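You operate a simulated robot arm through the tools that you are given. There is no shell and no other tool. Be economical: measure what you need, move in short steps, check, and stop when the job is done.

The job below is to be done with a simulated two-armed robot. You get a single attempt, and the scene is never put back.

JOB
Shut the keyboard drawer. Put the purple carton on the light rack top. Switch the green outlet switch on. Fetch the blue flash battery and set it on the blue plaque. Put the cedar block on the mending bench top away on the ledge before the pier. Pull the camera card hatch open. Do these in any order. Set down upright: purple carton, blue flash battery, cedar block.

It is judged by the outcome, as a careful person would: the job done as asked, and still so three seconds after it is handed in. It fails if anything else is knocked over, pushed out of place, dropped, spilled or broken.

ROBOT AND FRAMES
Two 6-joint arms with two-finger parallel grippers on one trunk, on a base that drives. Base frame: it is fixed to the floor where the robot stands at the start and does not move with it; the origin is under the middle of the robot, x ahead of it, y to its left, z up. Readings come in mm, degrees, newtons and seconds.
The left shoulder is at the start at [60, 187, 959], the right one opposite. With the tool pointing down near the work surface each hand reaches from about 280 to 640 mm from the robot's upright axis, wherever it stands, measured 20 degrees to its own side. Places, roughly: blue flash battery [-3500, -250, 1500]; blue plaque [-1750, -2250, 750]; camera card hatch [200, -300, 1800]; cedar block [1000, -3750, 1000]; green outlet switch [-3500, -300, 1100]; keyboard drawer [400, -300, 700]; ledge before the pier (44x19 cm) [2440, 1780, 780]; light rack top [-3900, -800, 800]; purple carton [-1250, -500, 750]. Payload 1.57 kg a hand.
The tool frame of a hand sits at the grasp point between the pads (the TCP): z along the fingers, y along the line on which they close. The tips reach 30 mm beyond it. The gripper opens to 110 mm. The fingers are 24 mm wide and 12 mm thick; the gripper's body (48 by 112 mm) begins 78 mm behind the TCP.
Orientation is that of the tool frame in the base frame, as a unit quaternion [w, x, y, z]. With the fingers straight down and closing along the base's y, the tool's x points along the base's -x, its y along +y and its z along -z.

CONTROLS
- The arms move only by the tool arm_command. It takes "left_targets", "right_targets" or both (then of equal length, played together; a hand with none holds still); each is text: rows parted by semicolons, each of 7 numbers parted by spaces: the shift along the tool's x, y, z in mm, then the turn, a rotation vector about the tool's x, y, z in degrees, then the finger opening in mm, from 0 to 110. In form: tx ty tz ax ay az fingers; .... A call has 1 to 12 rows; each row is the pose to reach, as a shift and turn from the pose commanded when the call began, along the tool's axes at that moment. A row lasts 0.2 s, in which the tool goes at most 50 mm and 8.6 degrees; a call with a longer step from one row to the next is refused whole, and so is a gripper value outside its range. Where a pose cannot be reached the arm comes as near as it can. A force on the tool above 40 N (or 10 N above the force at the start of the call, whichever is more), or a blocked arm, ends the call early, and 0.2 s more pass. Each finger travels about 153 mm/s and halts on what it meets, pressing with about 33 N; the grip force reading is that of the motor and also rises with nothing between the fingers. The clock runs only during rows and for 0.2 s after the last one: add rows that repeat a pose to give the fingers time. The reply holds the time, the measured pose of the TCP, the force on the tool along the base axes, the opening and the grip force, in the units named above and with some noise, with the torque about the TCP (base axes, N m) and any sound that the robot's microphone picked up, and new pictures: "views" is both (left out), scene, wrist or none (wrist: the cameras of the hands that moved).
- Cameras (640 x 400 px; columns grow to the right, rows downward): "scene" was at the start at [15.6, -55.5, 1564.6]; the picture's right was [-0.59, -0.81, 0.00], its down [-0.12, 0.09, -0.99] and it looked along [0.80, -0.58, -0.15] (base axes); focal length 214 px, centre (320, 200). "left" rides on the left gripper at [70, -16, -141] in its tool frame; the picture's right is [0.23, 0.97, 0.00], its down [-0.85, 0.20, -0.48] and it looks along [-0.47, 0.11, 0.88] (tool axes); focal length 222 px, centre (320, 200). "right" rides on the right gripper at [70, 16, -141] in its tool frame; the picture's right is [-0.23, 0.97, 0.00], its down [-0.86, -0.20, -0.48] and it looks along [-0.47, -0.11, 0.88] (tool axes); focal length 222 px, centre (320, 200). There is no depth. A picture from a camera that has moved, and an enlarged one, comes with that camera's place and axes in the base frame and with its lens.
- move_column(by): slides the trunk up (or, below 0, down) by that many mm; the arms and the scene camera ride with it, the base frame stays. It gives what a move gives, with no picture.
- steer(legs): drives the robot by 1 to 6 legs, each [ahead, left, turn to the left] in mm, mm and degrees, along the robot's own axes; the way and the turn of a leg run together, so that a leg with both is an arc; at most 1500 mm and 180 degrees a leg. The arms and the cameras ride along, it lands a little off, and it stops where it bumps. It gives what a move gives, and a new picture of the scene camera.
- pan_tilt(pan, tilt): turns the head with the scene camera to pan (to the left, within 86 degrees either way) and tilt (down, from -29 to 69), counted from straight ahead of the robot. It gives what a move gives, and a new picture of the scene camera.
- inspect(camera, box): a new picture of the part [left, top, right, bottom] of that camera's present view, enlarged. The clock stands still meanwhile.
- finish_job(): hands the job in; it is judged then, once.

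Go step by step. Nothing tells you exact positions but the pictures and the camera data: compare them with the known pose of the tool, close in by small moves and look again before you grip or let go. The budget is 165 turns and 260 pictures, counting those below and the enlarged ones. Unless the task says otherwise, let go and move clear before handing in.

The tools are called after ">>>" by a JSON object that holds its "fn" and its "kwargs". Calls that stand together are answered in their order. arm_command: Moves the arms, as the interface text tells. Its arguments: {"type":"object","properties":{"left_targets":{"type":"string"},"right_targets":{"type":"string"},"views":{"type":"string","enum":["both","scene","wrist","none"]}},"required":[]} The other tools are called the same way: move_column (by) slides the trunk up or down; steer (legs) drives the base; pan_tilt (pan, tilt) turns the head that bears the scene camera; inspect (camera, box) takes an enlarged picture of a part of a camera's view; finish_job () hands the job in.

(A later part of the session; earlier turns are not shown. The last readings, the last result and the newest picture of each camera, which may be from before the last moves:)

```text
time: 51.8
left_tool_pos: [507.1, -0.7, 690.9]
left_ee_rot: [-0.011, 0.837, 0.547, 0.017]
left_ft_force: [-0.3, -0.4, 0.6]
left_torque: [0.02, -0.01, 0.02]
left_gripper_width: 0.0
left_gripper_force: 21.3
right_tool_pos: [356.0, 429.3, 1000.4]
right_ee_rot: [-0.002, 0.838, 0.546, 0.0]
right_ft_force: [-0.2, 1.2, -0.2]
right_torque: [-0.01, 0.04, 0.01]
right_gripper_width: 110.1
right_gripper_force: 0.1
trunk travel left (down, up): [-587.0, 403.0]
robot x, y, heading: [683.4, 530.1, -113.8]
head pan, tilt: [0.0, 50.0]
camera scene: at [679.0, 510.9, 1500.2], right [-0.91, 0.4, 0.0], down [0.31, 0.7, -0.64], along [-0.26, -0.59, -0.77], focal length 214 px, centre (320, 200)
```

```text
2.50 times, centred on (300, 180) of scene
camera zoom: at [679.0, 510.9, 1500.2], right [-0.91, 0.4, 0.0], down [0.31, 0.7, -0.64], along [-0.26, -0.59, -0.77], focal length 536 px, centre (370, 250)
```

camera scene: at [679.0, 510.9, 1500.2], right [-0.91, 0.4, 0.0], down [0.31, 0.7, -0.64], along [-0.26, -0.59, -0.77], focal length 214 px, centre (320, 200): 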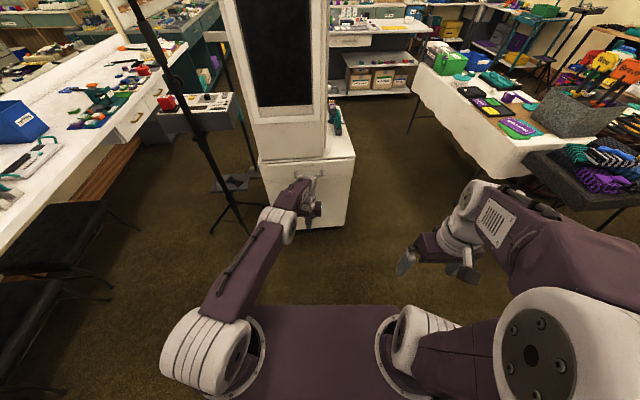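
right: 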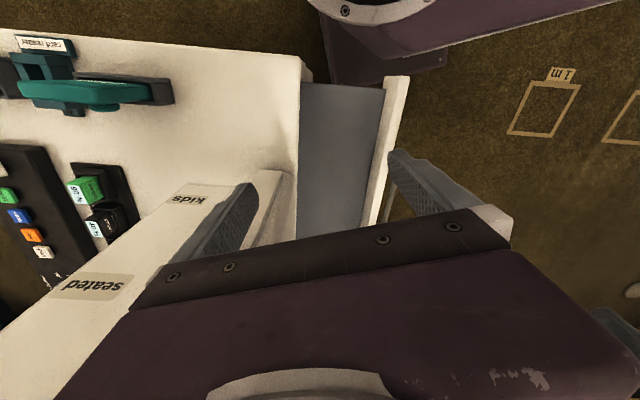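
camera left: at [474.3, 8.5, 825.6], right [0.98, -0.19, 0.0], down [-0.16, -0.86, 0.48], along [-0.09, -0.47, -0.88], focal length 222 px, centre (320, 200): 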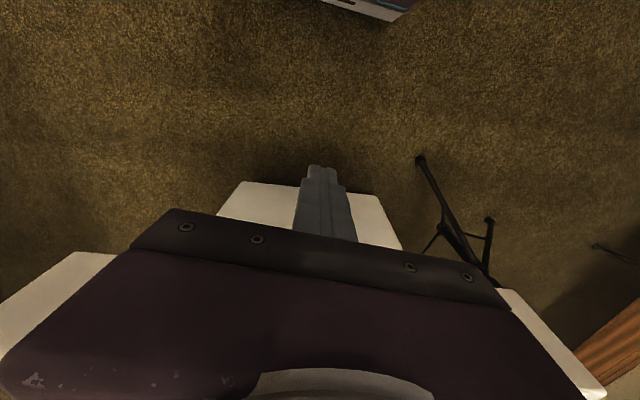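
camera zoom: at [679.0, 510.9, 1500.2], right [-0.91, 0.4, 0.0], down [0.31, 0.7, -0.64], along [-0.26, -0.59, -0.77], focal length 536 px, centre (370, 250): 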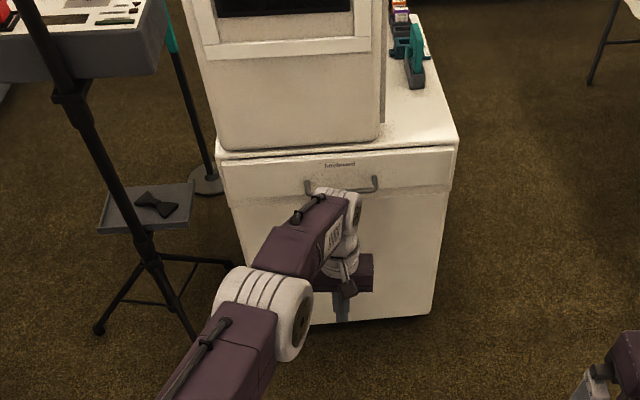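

Drawer is shut. Now raise the left hand, raise the trunk, and drive round to the side of the camera with the dark panel.

>>> {"fn": "arm_command", "kwargs": {"left_targets": "25 0 -40 0 0 0 0; 50 0 -80 0 0 0 0; 75 0 -120 0 0 0 0; 100 0 -160 0 0 0 0; 125 0 -200 0 0 0 0; 150 0 -240 0 0 0 0; 150 0 -280 0 0 0 0; 150 0 -310 0 0 0 0; 150 0 -310 0 0 0 0", "views": "none"}}

>>> {"fn": "move_column", "kwargs": {"by": 400}}

>>> {"fn": "pan_tilt", "kwargs": {"pan": 0, "tilt": 15}}

>>> {"fn": "steer", "kwargs": {"legs": [[0, -800, 0], [0, 0, 90], [0, -950, 0]]}}

```text
time: 53.8
left_tool_pos: [560.9, 125.1, 1008.1]
left_ee_rot: [-0.01, 0.837, 0.546, 0.019]
left_ft_force: [0.0, 0.2, 1.2]
left_torque: [-0.02, -0.01, -0.01]
left_gripper_width: 0.0
left_gripper_force: 21.2
right_tool_pos: [355.4, 428.1, 999.7]
right_ee_rot: [-0.002, 0.838, 0.546, 0.0]
right_ft_force: [-0.6, -1.4, 0.3]
right_torque: [-0.01, 0.03, 0.01]
right_gripper_width: 110.0
right_gripper_force: 0.0
trunk travel left (down, up): [-587.0, 403.0]
robot x, y, heading: [686.7, 531.8, -114.0]
head pan, tilt: [0.0, 50.0]
```

```text
time: 57.6
left_tool_pos: [561.6, 126.4, 1407.4]
left_ee_rot: [-0.011, 0.837, 0.547, 0.018]
left_ft_force: [0.4, 0.0, -0.1]
left_torque: [-0.02, -0.01, 0.04]
left_gripper_width: 0.0
left_gripper_force: 21.5
right_tool_pos: [355.9, 428.0, 1399.2]
right_ee_rot: [-0.002, 0.838, 0.546, 0.001]
right_ft_force: [-0.3, 0.5, -0.3]
right_torque: [0.02, -0.03, 0.01]
right_gripper_width: 109.8
right_gripper_force: 0.0
trunk travel left (down, up): [-987.0, 3.0]
robot x, y, heading: [684.2, 531.3, -113.7]
head pan, tilt: [0.0, 50.0]
```

```text
time: 58.7
left_tool_pos: [560.7, 124.7, 1407.2]
left_ee_rot: [-0.01, 0.837, 0.547, 0.018]
left_ft_force: [0.7, -0.4, -0.2]
left_torque: [-0.04, 0.0, 0.01]
left_gripper_width: 0.0
left_gripper_force: 20.9
right_tool_pos: [354.9, 428.3, 1399.8]
right_ee_rot: [-0.001, 0.838, 0.546, 0.0]
right_ft_force: [0.3, 0.2, -0.5]
right_torque: [-0.01, -0.01, -0.02]
right_gripper_width: 110.2
right_gripper_force: 0.1
trunk travel left (down, up): [-987.0, 3.0]
robot x, y, heading: [683.6, 526.5, -114.0]
head pan, tilt: [0.0, 15.0]
camera scene: at [672.2, 496.0, 1953.8], right [-0.91, 0.4, 0.0], down [0.1, 0.24, -0.97], along [-0.39, -0.88, -0.26], focal length 214 px, centre (320, 200)
```

scene: 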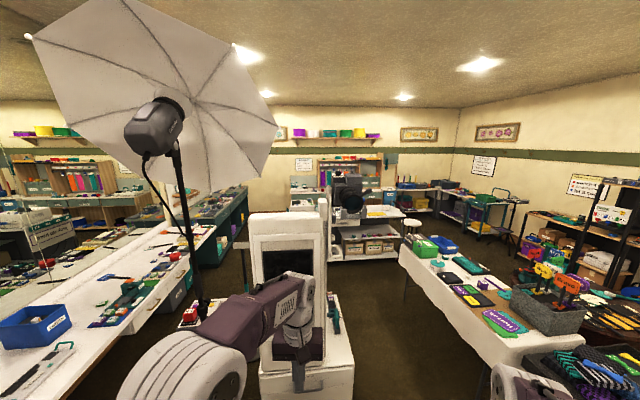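

```text
time: 71.3
left_tool_pos: [-19.0, -142.1, 1407.7]
left_ee_rot: [-0.021, 0.202, 0.979, 0.005]
left_ft_force: [-1.1, -0.7, -1.5]
left_torque: [0.01, -0.06, 0.0]
left_gripper_width: 0.3
left_gripper_force: 21.9
right_tool_pos: [-320.4, -349.1, 1400.1]
right_ee_rot: [0.0, 0.202, 0.979, -0.001]
right_ft_force: [-0.1, 0.7, 0.8]
right_torque: [0.0, -0.02, -0.03]
right_gripper_width: 110.0
right_gripper_force: 0.0
trunk travel left (down, up): [-987.0, 3.0]
robot x, y, heading: [-423.7, -24.4, -23.1]
head pan, tilt: [0.0, 15.0]
camera scene: at [-390.9, -34.8, 1953.8], right [-0.4, -0.92, 0.0], down [-0.24, 0.1, -0.97], along [0.89, -0.38, -0.26], focal length 214 px, centre (320, 200)
```

scene: 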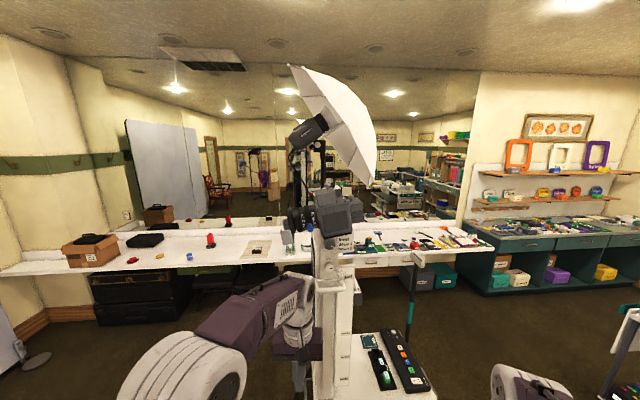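

>>> {"fn": "inspect", "kwargs": {"camera": "scene", "box": [270, 170, 380, 250]}}

>>> {"fn": "inspect", "kwargs": {"camera": "scene", "box": [460, 120, 640, 260]}}

```text
5.00 times, centred on (325, 210) of scene
camera zoom: at [-390.9, -34.8, 1953.8], right [-0.4, -0.92, 0.0], down [-0.24, 0.1, -0.97], along [0.89, -0.38, -0.26], focal length 1072 px, centre (295, 150)
```

zoom: 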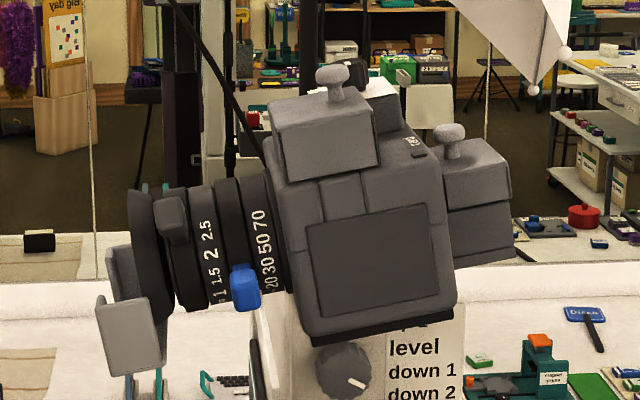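

```text
2.86 times, centred on (550, 190) of scene
camera zoom: at [-390.9, -34.8, 1953.8], right [-0.4, -0.92, 0.0], down [-0.24, 0.1, -0.97], along [0.89, -0.38, -0.26], focal length 613 px, centre (-337, 229)
```

zoom: 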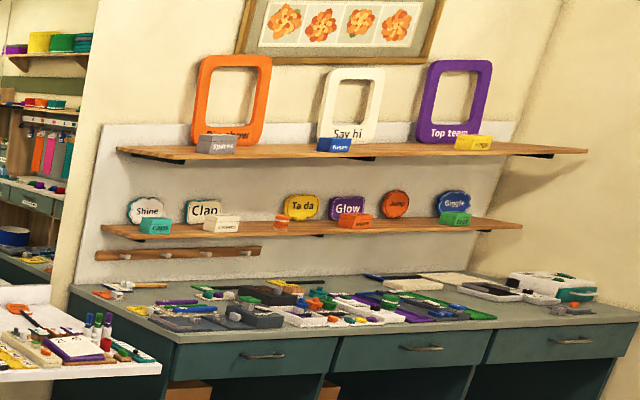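

>>> {"fn": "pan_tilt", "kwargs": {"pan": -86, "tilt": 35}}

```text
time: 72.9
left_tool_pos: [-19.9, -142.8, 1407.9]
left_ee_rot: [-0.02, 0.204, 0.979, 0.005]
left_ft_force: [-0.1, -0.5, 0.3]
left_torque: [0.01, -0.01, 0.06]
left_gripper_width: 0.2
left_gripper_force: 20.9
right_tool_pos: [-321.6, -351.6, 1399.1]
right_ee_rot: [0.0, 0.203, 0.979, 0.0]
right_ft_force: [0.7, -0.5, -0.5]
right_torque: [0.02, -0.02, -0.03]
right_gripper_width: 110.0
right_gripper_force: 0.0
trunk travel left (down, up): [-987.0, 3.0]
robot x, y, heading: [-421.9, -22.5, -23.1]
head pan, tilt: [-85.9, 35.0]
camera scene: at [-506.7, -83.0, 1921.8], right [-0.94, 0.33, 0.0], down [0.19, 0.54, -0.82], along [-0.27, -0.77, -0.57], focal length 214 px, centre (320, 200)
```

scene: 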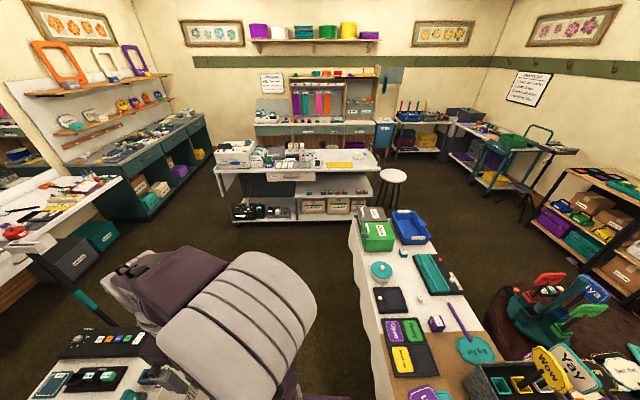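

>>> {"fn": "steer", "kwargs": {"legs": [[150, -650, 0]]}}

>>> {"fn": "pan_tilt", "kwargs": {"pan": 54, "tilt": 15}}

>>> {"fn": "inspect", "kwargs": {"camera": "scene", "box": [260, 150, 400, 250]}}

```text
time: 76.6
left_tool_pos: [-139.2, -794.3, 1408.9]
left_ee_rot: [-0.02, 0.201, 0.979, 0.004]
left_ft_force: [-0.8, 0.6, -0.6]
left_torque: [0.0, 0.02, 0.02]
left_gripper_width: 0.0
left_gripper_force: 21.3
right_tool_pos: [-439.4, -1001.9, 1401.1]
right_ee_rot: [0.0, 0.202, 0.979, -0.001]
right_ft_force: [0.4, 0.7, 0.5]
right_torque: [0.01, -0.01, 0.0]
right_gripper_width: 109.9
right_gripper_force: 0.0
trunk travel left (down, up): [-987.0, 3.0]
robot x, y, heading: [-542.0, -678.0, -23.4]
head pan, tilt: [-85.9, 35.0]
camera scene: at [-625.6, -734.0, 1921.9], right [-0.94, 0.33, 0.0], down [0.19, 0.54, -0.82], along [-0.27, -0.77, -0.57], focal length 214 px, centre (320, 200)
```

scene: 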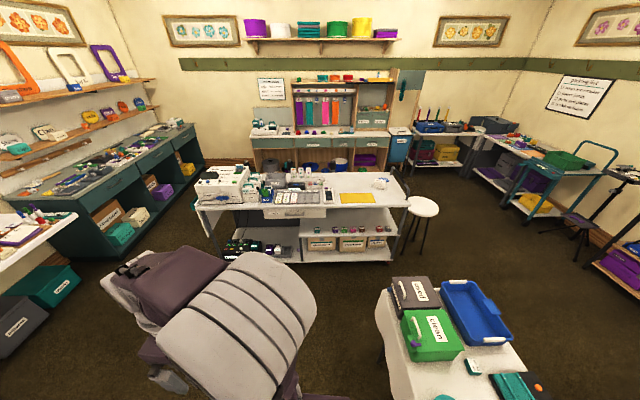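

```text
time: 78.8
left_tool_pos: [-139.2, -797.4, 1407.8]
left_ee_rot: [-0.02, 0.201, 0.979, 0.005]
left_ft_force: [0.4, -0.6, 0.1]
left_torque: [0.04, -0.01, 0.01]
left_gripper_width: 0.2
left_gripper_force: 20.9
right_tool_pos: [-439.5, -1003.6, 1400.3]
right_ee_rot: [0.0, 0.2, 0.98, 0.0]
right_ft_force: [-0.1, 0.0, 1.4]
right_torque: [0.0, -0.02, 0.02]
right_gripper_width: 109.9
right_gripper_force: 0.1
trunk travel left (down, up): [-987.0, 3.0]
robot x, y, heading: [-543.1, -677.5, -23.0]
head pan, tilt: [54.0, 15.0]
camera scene: at [-516.8, -606.2, 1953.8], right [0.51, -0.86, 0.0], down [-0.22, -0.13, -0.97], along [0.83, 0.49, -0.26], focal length 214 px, centre (320, 200)
```

scene: 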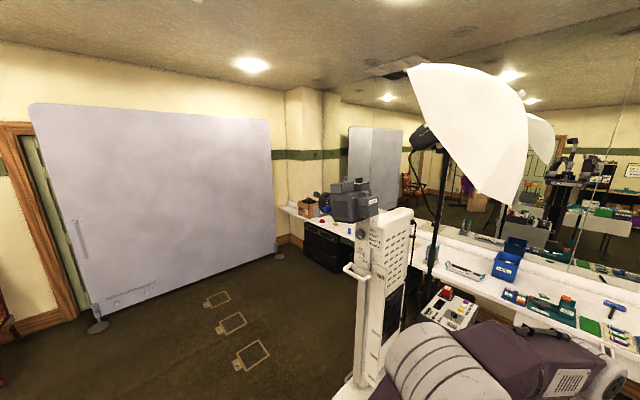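

```text
4.00 times, centred on (330, 200) of scene
camera zoom: at [-516.8, -606.2, 1953.8], right [0.51, -0.86, 0.0], down [-0.22, -0.13, -0.97], along [0.83, 0.49, -0.26], focal length 858 px, centre (280, 200)
```

zoom: 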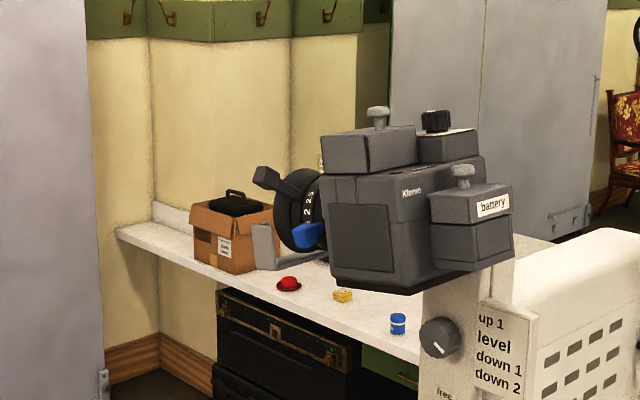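

>>> {"fn": "inspect", "kwargs": {"camera": "scene", "box": [325, 170, 395, 215]}}

>>> {"fn": "steer", "kwargs": {"legs": [[350, -250, 0]]}}

>>> {"fn": "pan_tilt", "kwargs": {"pan": 83, "tilt": 15}}

```text
8.89 times, centred on (360, 192) of scene
camera zoom: at [-516.8, -606.2, 1953.8], right [0.51, -0.86, 0.0], down [-0.22, -0.13, -0.97], along [0.83, 0.49, -0.26], focal length 1906 px, centre (-36, 267)
```

zoom: 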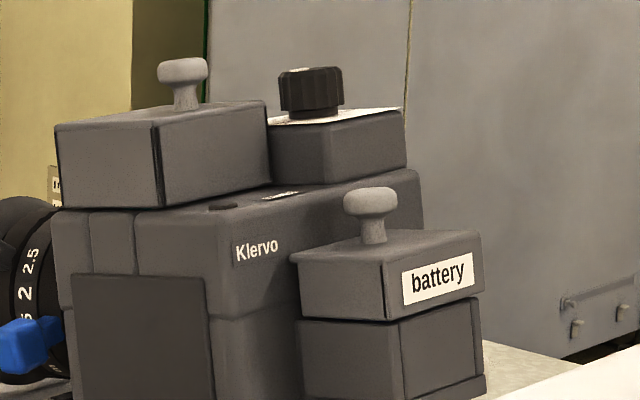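

```text
time: 81.5
left_tool_pos: [85.9, -1163.6, 1409.3]
left_ee_rot: [-0.019, 0.2, 0.98, 0.005]
left_ft_force: [-0.4, -0.3, 0.4]
left_torque: [-0.02, 0.0, -0.04]
left_gripper_width: 0.0
left_gripper_force: 21.5
right_tool_pos: [-213.4, -1373.3, 1399.6]
right_ee_rot: [0.001, 0.2, 0.98, -0.002]
right_ft_force: [-1.3, 0.8, -0.7]
right_torque: [-0.05, 0.01, 0.02]
right_gripper_width: 109.9
right_gripper_force: 0.0
trunk travel left (down, up): [-987.0, 3.0]
robot x, y, heading: [-315.5, -1050.6, -23.3]
head pan, tilt: [54.0, 15.0]
camera scene: at [-292.4, -973.2, 1953.7], right [0.51, -0.86, 0.0], down [-0.22, -0.13, -0.97], along [0.83, 0.5, -0.26], focal length 214 px, centre (320, 200)
```

scene: 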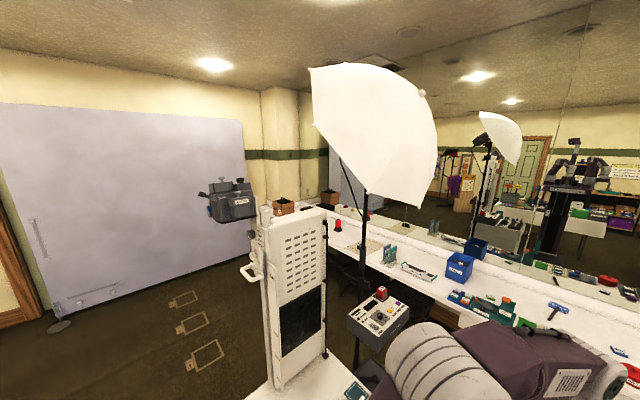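

```text
time: 82.4
left_tool_pos: [88.6, -1167.7, 1407.6]
left_ee_rot: [-0.02, 0.2, 0.98, 0.005]
left_ft_force: [-0.5, -0.4, -0.6]
left_torque: [0.0, 0.0, 0.01]
left_gripper_width: 0.1
left_gripper_force: 21.3
right_tool_pos: [-211.4, -1375.5, 1400.2]
right_ee_rot: [0.0, 0.2, 0.98, 0.0]
right_ft_force: [0.5, -0.3, 0.8]
right_torque: [0.01, 0.04, 0.02]
right_gripper_width: 110.1
right_gripper_force: 0.2
trunk travel left (down, up): [-987.0, 3.0]
robot x, y, heading: [-314.8, -1045.3, -23.2]
head pan, tilt: [83.0, 15.0]
camera scene: at [-322.6, -945.3, 1953.9], right [0.86, -0.5, 0.0], down [-0.13, -0.22, -0.97], along [0.49, 0.84, -0.26], focal length 214 px, centre (320, 200)
```

scene: 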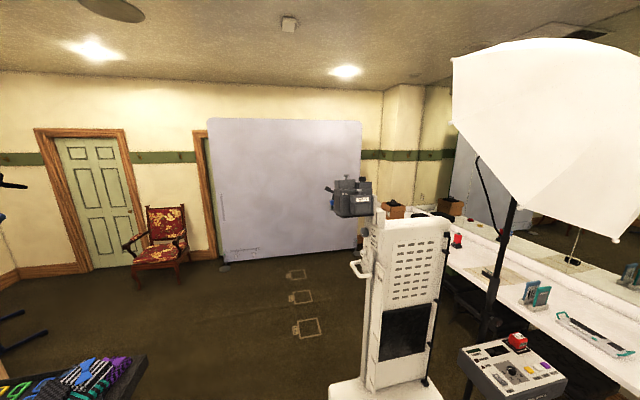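

>>> {"fn": "inspect", "kwargs": {"camera": "scene", "box": [320, 165, 390, 220]}}

```text
7.27 times, centred on (355, 192) of scene
camera zoom: at [-322.6, -945.3, 1953.9], right [0.86, -0.5, 0.0], down [-0.13, -0.22, -0.97], along [0.49, 0.84, -0.26], focal length 1560 px, centre (66, 254)
```

zoom: 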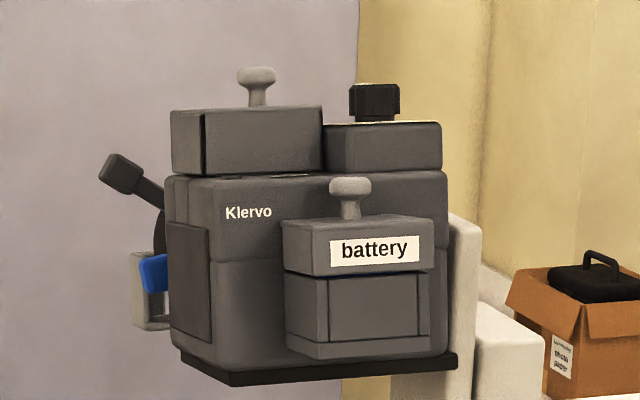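

The top box with the knob (about 161,-306,1835) may be the card hatch; I'll check the far side of the camera in the mirror for a label.

>>> {"fn": "pan_tilt", "kwargs": {"pan": 30, "tilt": 5}}

```text
time: 83.6
left_tool_pos: [88.1, -1166.6, 1409.1]
left_ee_rot: [-0.02, 0.198, 0.98, 0.006]
left_ft_force: [0.4, -0.7, 0.4]
left_torque: [-0.01, 0.0, 0.0]
left_gripper_width: 0.0
left_gripper_force: 21.1
right_tool_pos: [-213.3, -1374.0, 1400.1]
right_ee_rot: [0.0, 0.2, 0.98, 0.0]
right_ft_force: [-0.5, -0.6, -0.5]
right_torque: [0.03, 0.01, -0.01]
right_gripper_width: 109.8
right_gripper_force: 0.1
trunk travel left (down, up): [-987.0, 3.0]
robot x, y, heading: [-314.2, -1047.9, -23.0]
head pan, tilt: [30.0, 5.0]
camera scene: at [-279.3, -1013.5, 1970.0], right [0.12, -0.99, 0.0], down [-0.09, -0.01, -1.0], along [0.99, 0.12, -0.09], focal length 214 px, centre (320, 200)
```

scene: 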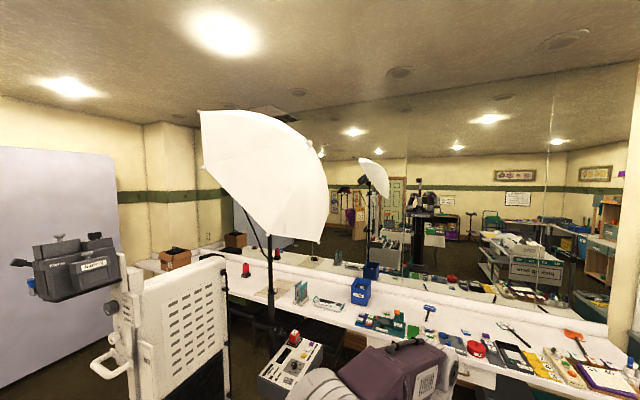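

>>> {"fn": "inspect", "kwargs": {"camera": "scene", "box": [340, 160, 440, 260]}}

>>> {"fn": "inspect", "kwargs": {"camera": "scene", "box": [0, 220, 130, 310]}}

```text
4.00 times, centred on (390, 210) of scene
camera zoom: at [-279.3, -1013.5, 1970.0], right [0.12, -0.99, 0.0], down [-0.09, -0.01, -1.0], along [0.99, 0.12, -0.09], focal length 858 px, centre (40, 160)
```

zoom: 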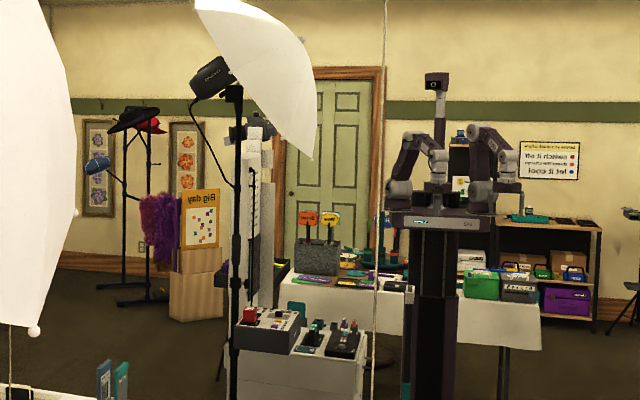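

```text
4.44 times, centred on (65, 265) of scene
camera zoom: at [-279.3, -1013.5, 1970.0], right [0.12, -0.99, 0.0], down [-0.09, -0.01, -1.0], along [0.99, 0.12, -0.09], focal length 953 px, centre (1453, -89)
```

zoom: 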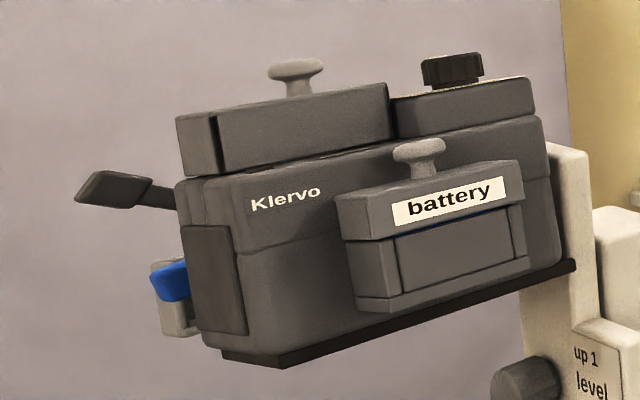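

>>> {"fn": "steer", "kwargs": {"legs": [[-371, 654, 0]]}}

>>> {"fn": "pan_tilt", "kwargs": {"pan": 20, "tilt": 25}}

>>> {"fn": "inspect", "kwargs": {"camera": "scene", "box": [250, 100, 410, 200]}}

```text
time: 87.7
left_tool_pos: [5.5, -422.7, 1407.8]
left_ee_rot: [-0.02, 0.199, 0.98, 0.006]
left_ft_force: [0.7, 0.0, 0.1]
left_torque: [0.04, 0.02, 0.03]
left_gripper_width: 0.0
left_gripper_force: 21.4
right_tool_pos: [-294.7, -632.6, 1399.1]
right_ee_rot: [-0.001, 0.2, 0.98, 0.001]
right_ft_force: [-0.1, -1.2, -0.5]
right_torque: [0.03, 0.01, 0.01]
right_gripper_width: 109.9
right_gripper_force: 0.1
trunk travel left (down, up): [-987.0, 3.0]
robot x, y, heading: [-397.1, -300.3, -23.1]
head pan, tilt: [30.0, 5.0]
camera scene: at [-361.3, -271.6, 1970.0], right [0.12, -0.99, 0.0], down [-0.09, -0.01, -1.0], along [0.99, 0.12, -0.09], focal length 214 px, centre (320, 200)
```

scene: 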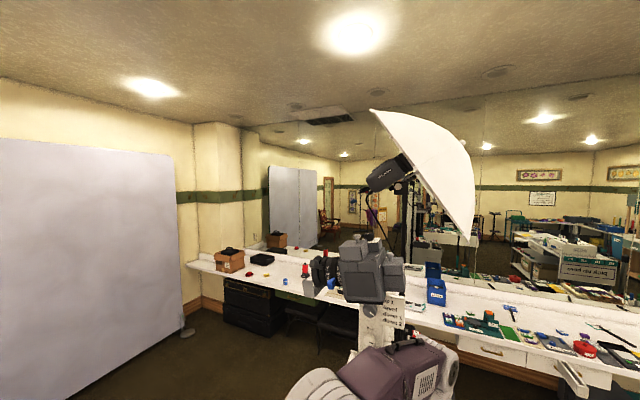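

```text
time: 88.5
left_tool_pos: [5.9, -419.4, 1408.3]
left_ee_rot: [-0.02, 0.2, 0.98, 0.004]
left_ft_force: [-0.7, -0.3, 0.5]
left_torque: [0.0, 0.0, 0.0]
left_gripper_width: 0.0
left_gripper_force: 20.7
right_tool_pos: [-295.5, -629.0, 1399.6]
right_ee_rot: [0.0, 0.201, 0.98, 0.0]
right_ft_force: [-0.2, -1.0, 1.7]
right_torque: [0.0, 0.0, -0.02]
right_gripper_width: 110.0
right_gripper_force: 0.0
trunk travel left (down, up): [-987.0, 3.0]
robot x, y, heading: [-395.6, -306.3, -23.0]
head pan, tilt: [20.0, 25.0]
camera scene: at [-360.7, -284.6, 1937.6], right [-0.05, -1.0, 0.0], down [-0.42, 0.02, -0.91], along [0.91, -0.05, -0.42], focal length 214 px, centre (320, 200)
```

scene: 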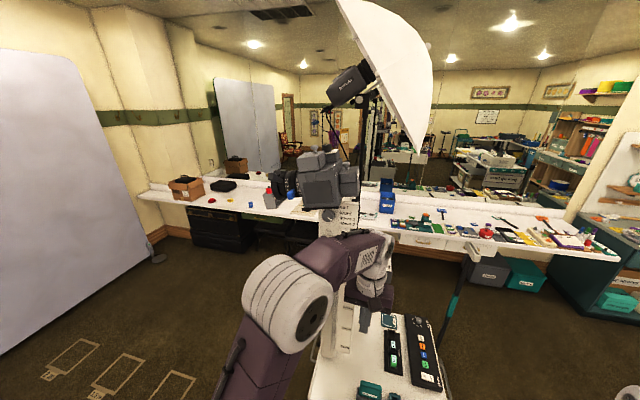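

```text
4.00 times, centred on (330, 150) of scene
camera zoom: at [-360.7, -284.6, 1937.6], right [-0.05, -1.0, 0.0], down [-0.42, 0.02, -0.91], along [0.91, -0.05, -0.42], focal length 858 px, centre (280, 400)
```

zoom: 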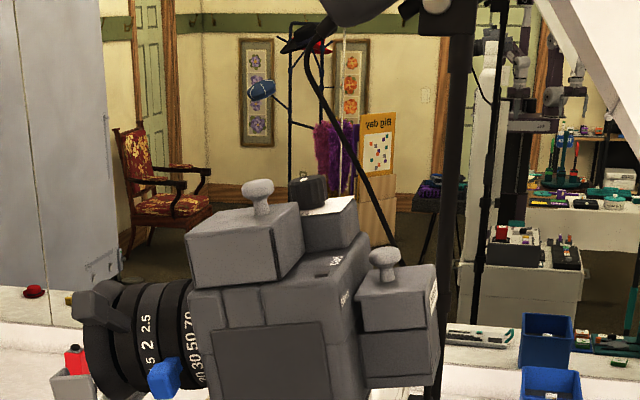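

>>> {"fn": "inspect", "kwargs": {"camera": "scene", "box": [295, 142, 365, 186]}}

>>> {"fn": "inspect", "kwargs": {"camera": "scene", "box": [360, 130, 400, 165]}}

```text
9.09 times, centred on (330, 164) of scene
camera zoom: at [-360.7, -284.6, 1937.6], right [-0.05, -1.0, 0.0], down [-0.42, 0.02, -0.91], along [0.91, -0.05, -0.42], focal length 1950 px, centre (229, 527)
```

zoom: 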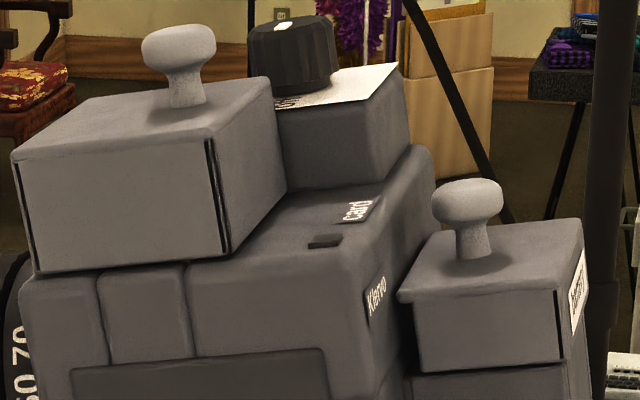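

```text
11.43 times, centred on (380, 148) of scene
camera zoom: at [-360.7, -284.6, 1937.6], right [-0.05, -1.0, 0.0], down [-0.42, 0.02, -0.91], along [0.91, -0.05, -0.42], focal length 2451 px, centre (-366, 800)
```

zoom: 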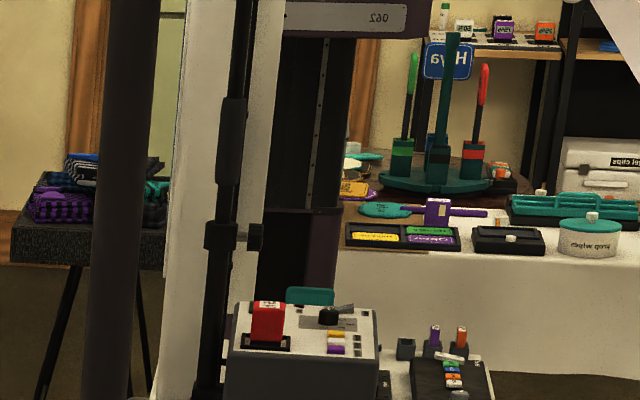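

A "Card" label sits beside the top box with the knob, so that is the hatch. I'll swing the left hand up to point forward level with the knob, short of it.

>>> {"fn": "arm_command", "kwargs": {"left_targets": "10 13 -35 0 -8 0 30; 20 27 -70 0 -16 0 60; 30 40 -105 0 -24 0 60; 40 54 -140 0 -32 0 60; 50 67 -175 0 -40 0 60; 50 81 -210 0 -48 0 60; 50 94 -245 0 -56 0 60; 50 108 -280 0 -64 0 60; 50 121 -315 0 -72 0 60; 50 135 -350 0 -80 0 60; 50 148 -385 0 -88 0 60; 50 160 -420 0 -90 0 60"}}

```text
time: 90.5
left_tool_pos: [71.4, -343.7, 1747.6]
left_ee_rot: [0.532, 0.166, 0.823, -0.109]
left_ft_force: [0.6, -0.1, -0.9]
left_torque: [0.02, -0.02, 0.01]
left_gripper_width: 59.8
left_gripper_force: 0.1
left hand out of reach, approached as far as the arm can: row 5, 6, 7, 8, 9
right_tool_pos: [-298.6, -628.0, 1399.6]
right_ee_rot: [0.002, 0.199, 0.98, 0.0]
right_ft_force: [-0.6, 0.7, -0.1]
right_torque: [-0.04, 0.02, 0.0]
right_gripper_width: 109.9
right_gripper_force: 0.0
trunk travel left (down, up): [-987.0, 3.0]
robot x, y, heading: [-396.9, -302.5, -23.4]
head pan, tilt: [20.0, 25.0]
stopped in row 9 (left hand): the force on the tool passed its limit at 56 N (the readings are from after the stop); the commanded pose is now the measured one
camera scene: at [-366.8, -282.7, 1937.8], right [-0.06, -1.0, 0.0], down [-0.42, 0.02, -0.91], along [0.91, -0.05, -0.42], focal length 214 px, centre (320, 200)
camera left: at [-81.0, -295.8, 1741.7], right [0.29, 0.93, -0.21], down [0.0, 0.22, 0.98], along [0.96, -0.29, 0.07], focal length 222 px, centre (320, 200)
```

scene: 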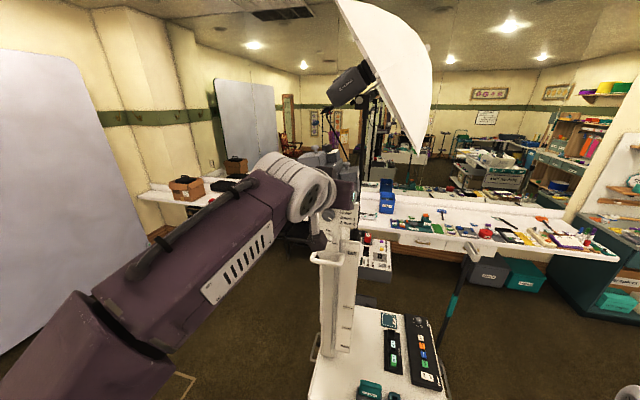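
left: 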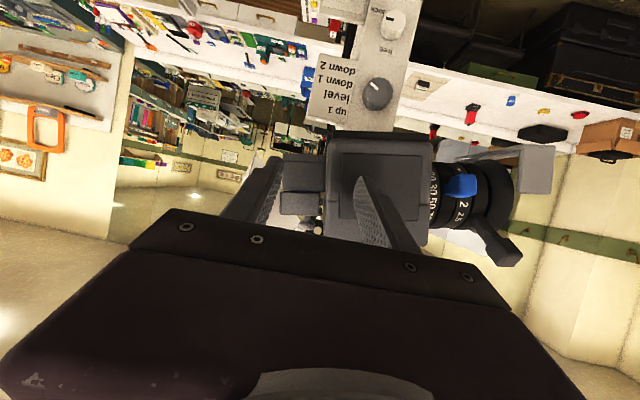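

The arm touched something near the camera (the pose was outside its inner reach). I'll back the base off and check that nothing shifted.

>>> {"fn": "steer", "kwargs": {"legs": [[-130, 0, 0]]}}

>>> {"fn": "inspect", "kwargs": {"camera": "left", "box": [0, 0, 640, 400]}}

>>> {"fn": "inspect", "kwargs": {"camera": "scene", "box": [260, 100, 420, 200]}}

```text
time: 91.8
left_tool_pos: [-34.0, -297.0, 1743.2]
left_ee_rot: [0.529, 0.165, 0.826, -0.108]
left_ft_force: [0.1, 0.0, 0.6]
left_torque: [0.0, 0.02, 0.0]
left_gripper_width: 59.8
left_gripper_force: 0.1
right_tool_pos: [-406.0, -581.7, 1399.1]
right_ee_rot: [-0.002, 0.2, 0.98, 0.001]
right_ft_force: [0.2, -0.3, -0.2]
right_torque: [0.02, 0.02, 0.0]
right_gripper_width: 110.1
right_gripper_force: 0.1
trunk travel left (down, up): [-987.0, 3.0]
robot x, y, heading: [-518.4, -251.1, -23.4]
head pan, tilt: [20.0, 25.0]
camera scene: at [-470.0, -237.3, 1937.3], right [-0.05, -1.0, 0.0], down [-0.43, 0.03, -0.9], along [0.9, -0.05, -0.43], focal length 214 px, centre (320, 200)
```

scene: 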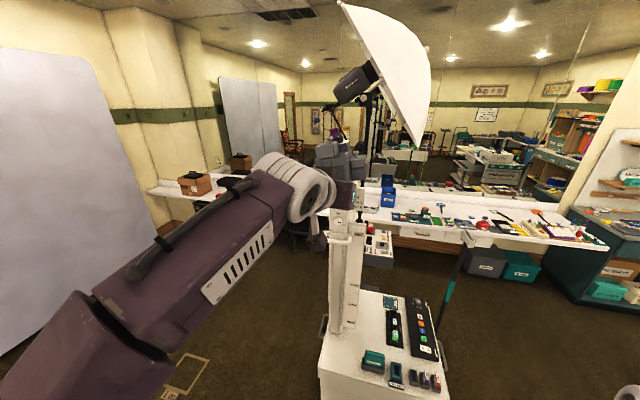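

```text
1.00 times, centred on (320, 200) of left (not enlarged: the box is as wide or as high as the picture)
camera zoom: at [-185.7, -249.6, 1738.6], right [0.29, 0.93, -0.21], down [0.01, 0.22, 0.98], along [0.96, -0.28, 0.06], focal length 222 px, centre (320, 200)
```

zoom: 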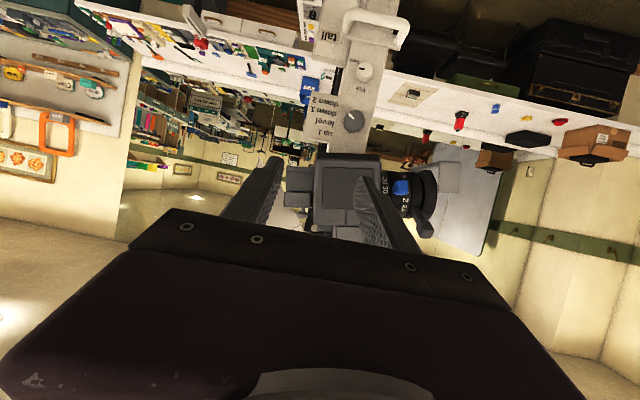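

```text
4.00 times, centred on (340, 150) of scene
camera zoom: at [-470.0, -237.3, 1937.3], right [-0.05, -1.0, 0.0], down [-0.43, 0.03, -0.9], along [0.9, -0.05, -0.43], focal length 858 px, centre (240, 400)
```

zoom: 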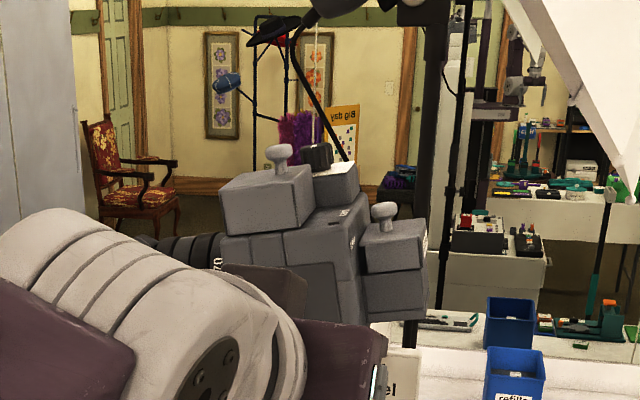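

Camera is intact. I'll raise the hand 85 mm at this tilt and see how high it gets.

>>> {"fn": "arm_command", "kwargs": {"left_targets": "-36 0 -17 0 0 0 60; -77 0 -36 0 0 0 60; -77 0 -36 0 0 0 60", "views": "wrist"}}

```text
time: 92.6
left_tool_pos: [-41.9, -292.3, 1831.0]
left_ee_rot: [0.53, 0.166, 0.824, -0.11]
left_ft_force: [-0.8, 0.6, 0.4]
left_torque: [-0.01, 0.01, -0.02]
left_gripper_width: 59.7
left_gripper_force: 0.1
right_tool_pos: [-413.8, -579.8, 1400.2]
right_ee_rot: [0.0, 0.2, 0.98, 0.0]
right_ft_force: [0.3, 0.9, -0.5]
right_torque: [0.04, 0.03, -0.01]
right_gripper_width: 110.0
right_gripper_force: 0.0
trunk travel left (down, up): [-987.0, 3.0]
robot x, y, heading: [-516.5, -250.7, -23.1]
head pan, tilt: [20.0, 25.0]
camera left: at [-194.1, -244.8, 1826.0], right [0.29, 0.93, -0.21], down [0.0, 0.22, 0.98], along [0.96, -0.28, 0.06], focal length 222 px, centre (320, 200)
```

left: 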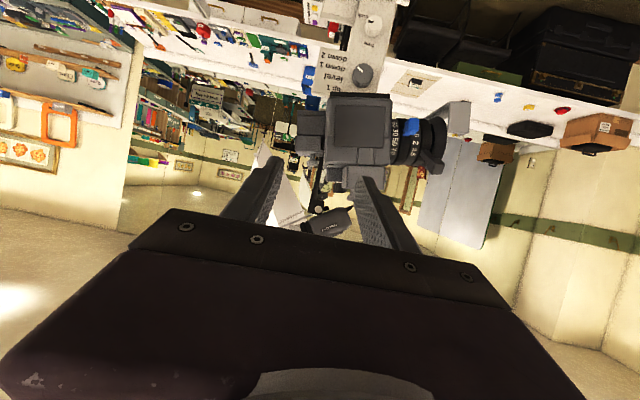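

>>> {"fn": "arm_command", "kwargs": {"left_targets": "0 40 0 0 0 0 60; 0 68 0 0 0 0 60; 0 68 0 0 0 0 60", "views": "none"}}

>>> {"fn": "steer", "kwargs": {"legs": [[100, 0, 0]]}}

>>> {"fn": "inspect", "kwargs": {"camera": "left", "box": [220, 110, 420, 235]}}

```text
time: 93.4
left_tool_pos: [-16.9, -229.8, 1830.8]
left_ee_rot: [0.532, 0.165, 0.823, -0.109]
left_ft_force: [-1.1, 0.8, -0.7]
left_torque: [-0.01, 0.01, -0.01]
left_gripper_width: 60.3
left_gripper_force: 0.1
right_tool_pos: [-414.0, -578.9, 1400.3]
right_ee_rot: [0.0, 0.199, 0.98, 0.0]
right_ft_force: [0.3, -0.4, 1.2]
right_torque: [-0.01, -0.04, -0.02]
right_gripper_width: 110.2
right_gripper_force: 0.0
trunk travel left (down, up): [-987.0, 3.0]
robot x, y, heading: [-517.5, -251.9, -23.1]
head pan, tilt: [20.0, 25.0]
```

```text
time: 94.5
left_tool_pos: [59.5, -261.8, 1836.0]
left_ee_rot: [0.535, 0.165, 0.821, -0.11]
left_ft_force: [-1.2, 0.4, 0.8]
left_torque: [0.0, -0.05, 0.0]
left_gripper_width: 59.9
left_gripper_force: 0.2
right_tool_pos: [-333.1, -611.7, 1401.0]
right_ee_rot: [0.004, 0.201, 0.98, -0.002]
right_ft_force: [-0.8, -0.2, 0.5]
right_torque: [-0.04, -0.06, 0.04]
right_gripper_width: 109.9
right_gripper_force: 0.0
trunk travel left (down, up): [-987.0, 3.0]
robot x, y, heading: [-429.3, -293.1, -23.1]
head pan, tilt: [20.0, 25.0]
camera scene: at [-404.2, -264.9, 1937.7], right [-0.05, -1.0, 0.0], down [-0.41, 0.02, -0.91], along [0.91, -0.05, -0.41], focal length 214 px, centre (320, 200)
```

scene: 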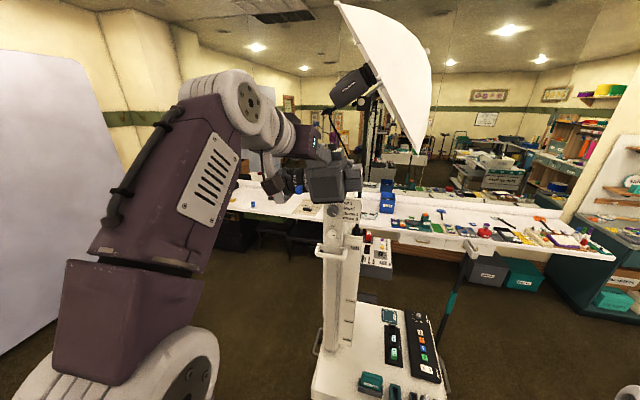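

```text
3.20 times, centred on (320, 172) of left
camera zoom: at [-92.9, -214.4, 1828.0], right [0.29, 0.93, -0.21], down [-0.01, 0.22, 0.97], along [0.96, -0.28, 0.07], focal length 711 px, centre (320, 288)
```

zoom: 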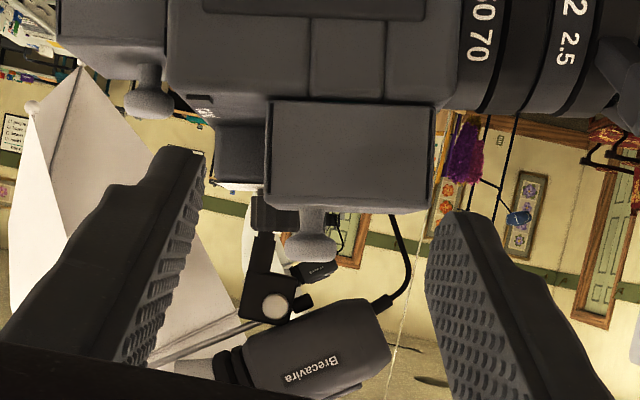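

Knob head is at about (161,-296,1831), centred between the fingers. Level the hand and close in to 50 mm short.

>>> {"fn": "arm_command", "kwargs": {"left_targets": "-5 2 14 0 -8 0 60; -11 4 28 0 -16 0 60; -16 6 42 0 -22 0 60; -21 8 53 0 -22 0 60; -21 8 53 0 -22 0 60", "views": "none"}}

>>> {"fn": "inspect", "kwargs": {"camera": "left", "box": [220, 110, 420, 235]}}

>>> {"fn": "inspect", "kwargs": {"camera": "scene", "box": [280, 130, 380, 195]}}

```text
time: 95.7
left_tool_pos: [126.0, -282.2, 1830.1]
left_ee_rot: [0.68, 0.142, 0.706, -0.139]
left_ft_force: [-1.1, 1.4, -0.2]
left_torque: [-0.03, 0.06, 0.0]
left_gripper_width: 59.8
left_gripper_force: 0.2
right_tool_pos: [-325.0, -616.6, 1400.9]
right_ee_rot: [0.001, 0.2, 0.98, -0.001]
right_ft_force: [-0.8, -0.7, 0.2]
right_torque: [0.0, -0.04, -0.03]
right_gripper_width: 110.1
right_gripper_force: 0.1
trunk travel left (down, up): [-987.0, 3.0]
robot x, y, heading: [-425.1, -290.0, -23.2]
head pan, tilt: [20.0, 25.0]
```

```text
3.20 times, centred on (320, 172) of left
camera zoom: at [-13.5, -240.2, 1764.8], right [0.37, 0.9, -0.23], down [-0.33, 0.36, 0.87], along [0.87, -0.25, 0.43], focal length 711 px, centre (320, 288)
```

zoom: 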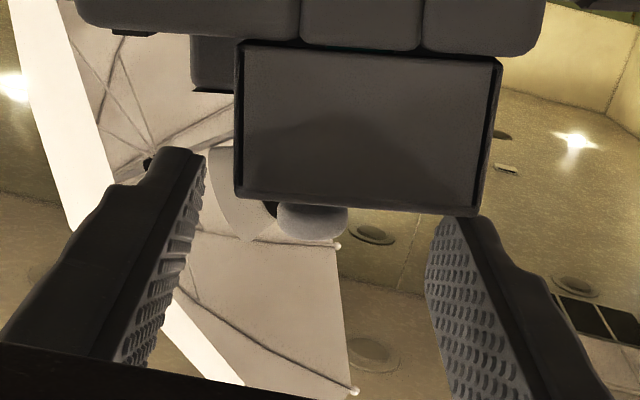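

```text
6.15 times, centred on (330, 162) of scene
camera zoom: at [-392.3, -270.7, 1937.6], right [-0.05, -1.0, 0.0], down [-0.42, 0.02, -0.91], along [0.91, -0.05, -0.42], focal length 1320 px, centre (258, 431)
```

zoom: 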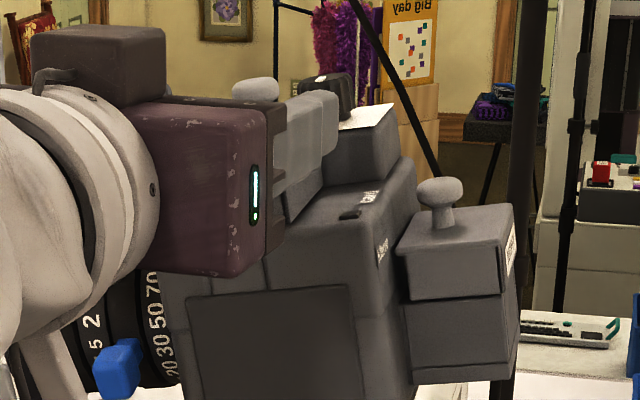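

>>> {"fn": "arm_command", "kwargs": {"left_targets": "-4 0 11 0 0 0 60; -4 0 22 0 0 0 60; -4 0 22 0 0 0 40; -4 0 22 0 0 0 30; -4 0 22 0 0 0 20; -4 0 22 0 0 0 0; -4 0 22 0 0 0 0", "views": "none"}}

>>> {"fn": "inspect", "kwargs": {"camera": "left", "box": [220, 110, 420, 235]}}

```text
time: 97.3
left_tool_pos: [146.0, -297.4, 1832.3]
left_ee_rot: [0.68, 0.143, 0.706, -0.138]
left_ft_force: [-4.8, -9.9, -0.5]
left_torque: [-0.6, 0.48, 1.33]
left_gripper_width: 30.4
left_gripper_force: 39.8
right_tool_pos: [-324.4, -622.1, 1398.0]
right_ee_rot: [0.0, 0.2, 0.98, 0.002]
right_ft_force: [-0.9, 0.0, 0.4]
right_torque: [0.03, 0.0, -0.03]
right_gripper_width: 110.0
right_gripper_force: 0.0
trunk travel left (down, up): [-987.0, 3.0]
robot x, y, heading: [-427.6, -293.3, -23.2]
head pan, tilt: [20.0, 25.0]
```

```text
3.20 times, centred on (320, 172) of left
camera zoom: at [7.1, -255.8, 1768.1], right [0.37, 0.9, -0.23], down [-0.33, 0.36, 0.87], along [0.87, -0.25, 0.43], focal length 711 px, centre (320, 288)
```

zoom: 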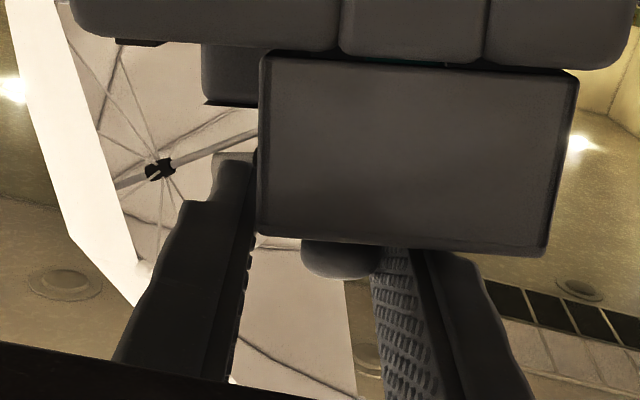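

The -y finger is catching the box's side rather than the knob; open, go 9 mm higher, and close again.

>>> {"fn": "arm_command", "kwargs": {"left_targets": "0 0 0 0 0 0 45; 0 0 0 0 0 0 60; -9 0 0 0 0 0 60; -9 0 0 0 0 0 60", "views": "none"}}

>>> {"fn": "inspect", "kwargs": {"camera": "left", "box": [220, 110, 420, 235]}}

```text
time: 98.3
left_tool_pos: [150.9, -290.9, 1839.8]
left_ee_rot: [0.679, 0.141, 0.707, -0.139]
left_ft_force: [0.7, 0.5, -0.2]
left_torque: [-0.02, 0.0, -0.02]
left_gripper_width: 59.9
left_gripper_force: 0.1
right_tool_pos: [-322.5, -616.0, 1398.6]
right_ee_rot: [-0.001, 0.2, 0.98, -0.001]
right_ft_force: [0.3, 0.1, 0.0]
right_torque: [-0.03, 0.0, -0.01]
right_gripper_width: 110.0
right_gripper_force: 0.0
trunk travel left (down, up): [-987.0, 3.0]
robot x, y, heading: [-424.3, -290.4, -23.0]
head pan, tilt: [20.0, 25.0]
```

```text
3.20 times, centred on (320, 172) of left
camera zoom: at [10.4, -248.4, 1775.9], right [0.37, 0.9, -0.23], down [-0.33, 0.36, 0.87], along [0.87, -0.25, 0.43], focal length 711 px, centre (320, 288)
```

zoom: 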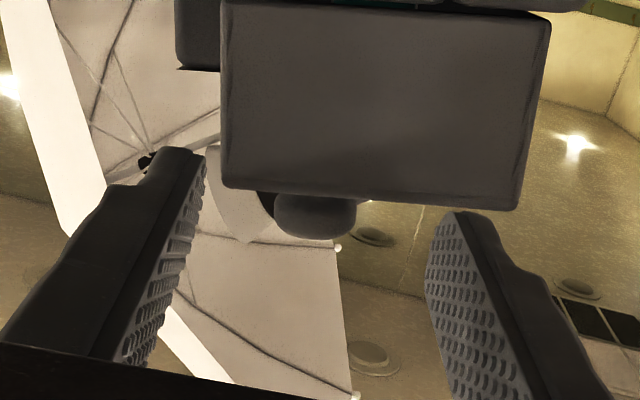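

>>> {"fn": "arm_command", "kwargs": {"left_targets": "2 0 3 0 0 0 40; 2 0 3 0 0 0 30; 2 0 3 0 0 0 20; 2 0 3 0 0 0 0; 2 0 3 0 0 0 0", "views": "none"}}

>>> {"fn": "inspect", "kwargs": {"camera": "left", "box": [220, 110, 420, 235]}}

```text
time: 99.5
left_tool_pos: [152.5, -293.7, 1837.8]
left_ee_rot: [0.679, 0.141, 0.707, -0.138]
left_ft_force: [0.7, -2.3, 0.6]
left_torque: [0.09, -0.06, -0.06]
left_gripper_width: 18.8
left_gripper_force: 33.5
right_tool_pos: [-323.1, -618.5, 1399.2]
right_ee_rot: [-0.001, 0.2, 0.98, 0.001]
right_ft_force: [0.2, -0.2, 0.0]
right_torque: [0.0, 0.02, -0.02]
right_gripper_width: 109.7
right_gripper_force: 0.1
trunk travel left (down, up): [-987.0, 3.0]
robot x, y, heading: [-426.0, -288.3, -22.9]
head pan, tilt: [20.0, 25.0]
```

```text
3.20 times, centred on (320, 172) of left
camera zoom: at [12.5, -251.9, 1774.1], right [0.37, 0.9, -0.23], down [-0.33, 0.36, 0.87], along [0.87, -0.25, 0.43], focal length 711 px, centre (320, 288)
```

zoom: 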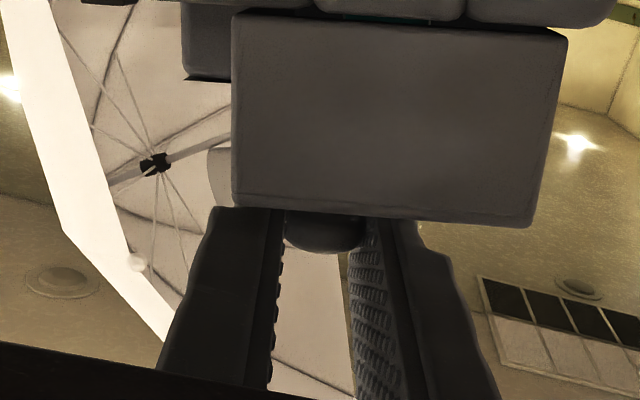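

Knob gripped (18.8 mm). Test by lifting 8 mm.

>>> {"fn": "arm_command", "kwargs": {"left_targets": "-4 0 0 0 0 0 0; -8 0 0 0 0 0 0; -8 0 0 0 0 0 0", "views": "none"}}

>>> {"fn": "inspect", "kwargs": {"camera": "left", "box": [220, 110, 420, 235]}}

```text
time: 100.3
left_tool_pos: [151.0, -292.9, 1844.1]
left_ee_rot: [0.678, 0.142, 0.707, -0.139]
left_ft_force: [-11.1, -0.9, -25.3]
left_torque: [0.11, 0.06, -0.03]
left_gripper_width: 18.8
left_gripper_force: 33.0
right_tool_pos: [-322.5, -616.8, 1400.0]
right_ee_rot: [0.0, 0.2, 0.98, 0.0]
right_ft_force: [-0.9, 0.7, 0.5]
right_torque: [-0.01, 0.0, -0.04]
right_gripper_width: 109.8
right_gripper_force: 0.2
trunk travel left (down, up): [-987.0, 3.0]
robot x, y, heading: [-423.6, -291.8, -23.2]
head pan, tilt: [20.0, 25.0]
```

```text
3.20 times, centred on (320, 172) of left
camera zoom: at [11.4, -251.1, 1781.2], right [0.37, 0.9, -0.23], down [-0.33, 0.36, 0.87], along [0.87, -0.25, 0.43], focal length 711 px, centre (320, 288)
```

zoom: 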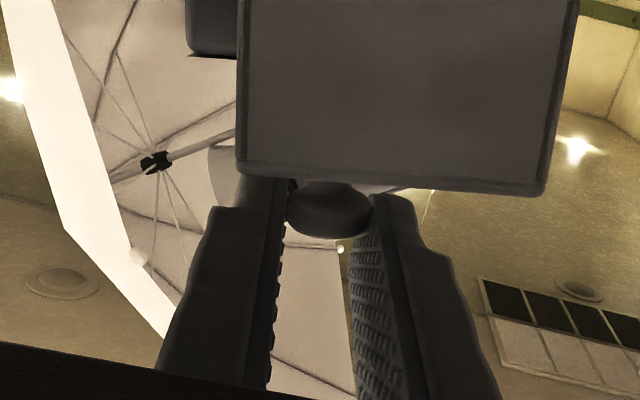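

Lifting is stiff (25 N). Go back down and try pulling back toward -x.

>>> {"fn": "arm_command", "kwargs": {"left_targets": "4 0 0 0 0 0 0; 8 0 0 0 0 0 0; 8 0 -4 0 0 0 0; 8 0 -8 0 0 0 0; 8 0 -8 0 0 0 0", "views": "none"}}

>>> {"fn": "inspect", "kwargs": {"camera": "left", "box": [220, 110, 420, 235]}}

```text
time: 101.5
left_tool_pos: [150.3, -292.4, 1839.0]
left_ee_rot: [0.681, 0.14, 0.706, -0.137]
left_ft_force: [14.6, -5.5, 22.3]
left_torque: [-0.02, -0.36, 0.0]
left_gripper_width: 19.0
left_gripper_force: 33.4
right_tool_pos: [-319.3, -620.0, 1398.7]
right_ee_rot: [-0.001, 0.201, 0.98, 0.0]
right_ft_force: [-0.8, 0.1, 0.1]
right_torque: [0.0, 0.01, -0.01]
right_gripper_width: 109.9
right_gripper_force: 0.1
trunk travel left (down, up): [-987.0, 3.0]
robot x, y, heading: [-424.9, -292.5, -23.1]
head pan, tilt: [20.0, 25.0]
```

```text
3.20 times, centred on (320, 172) of left
camera zoom: at [9.6, -250.9, 1774.0], right [0.37, 0.9, -0.23], down [-0.33, 0.36, 0.87], along [0.87, -0.25, 0.43], focal length 711 px, centre (320, 288)
```

zoom: 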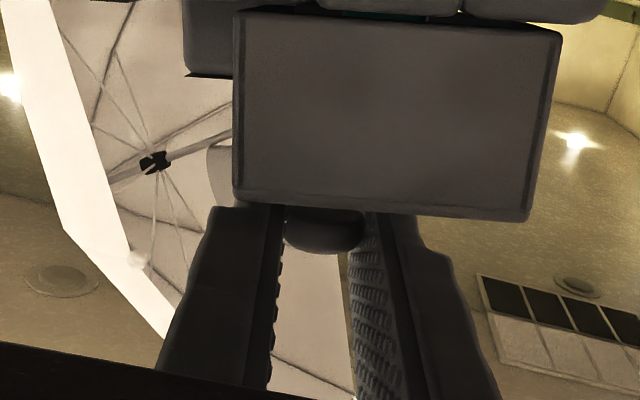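

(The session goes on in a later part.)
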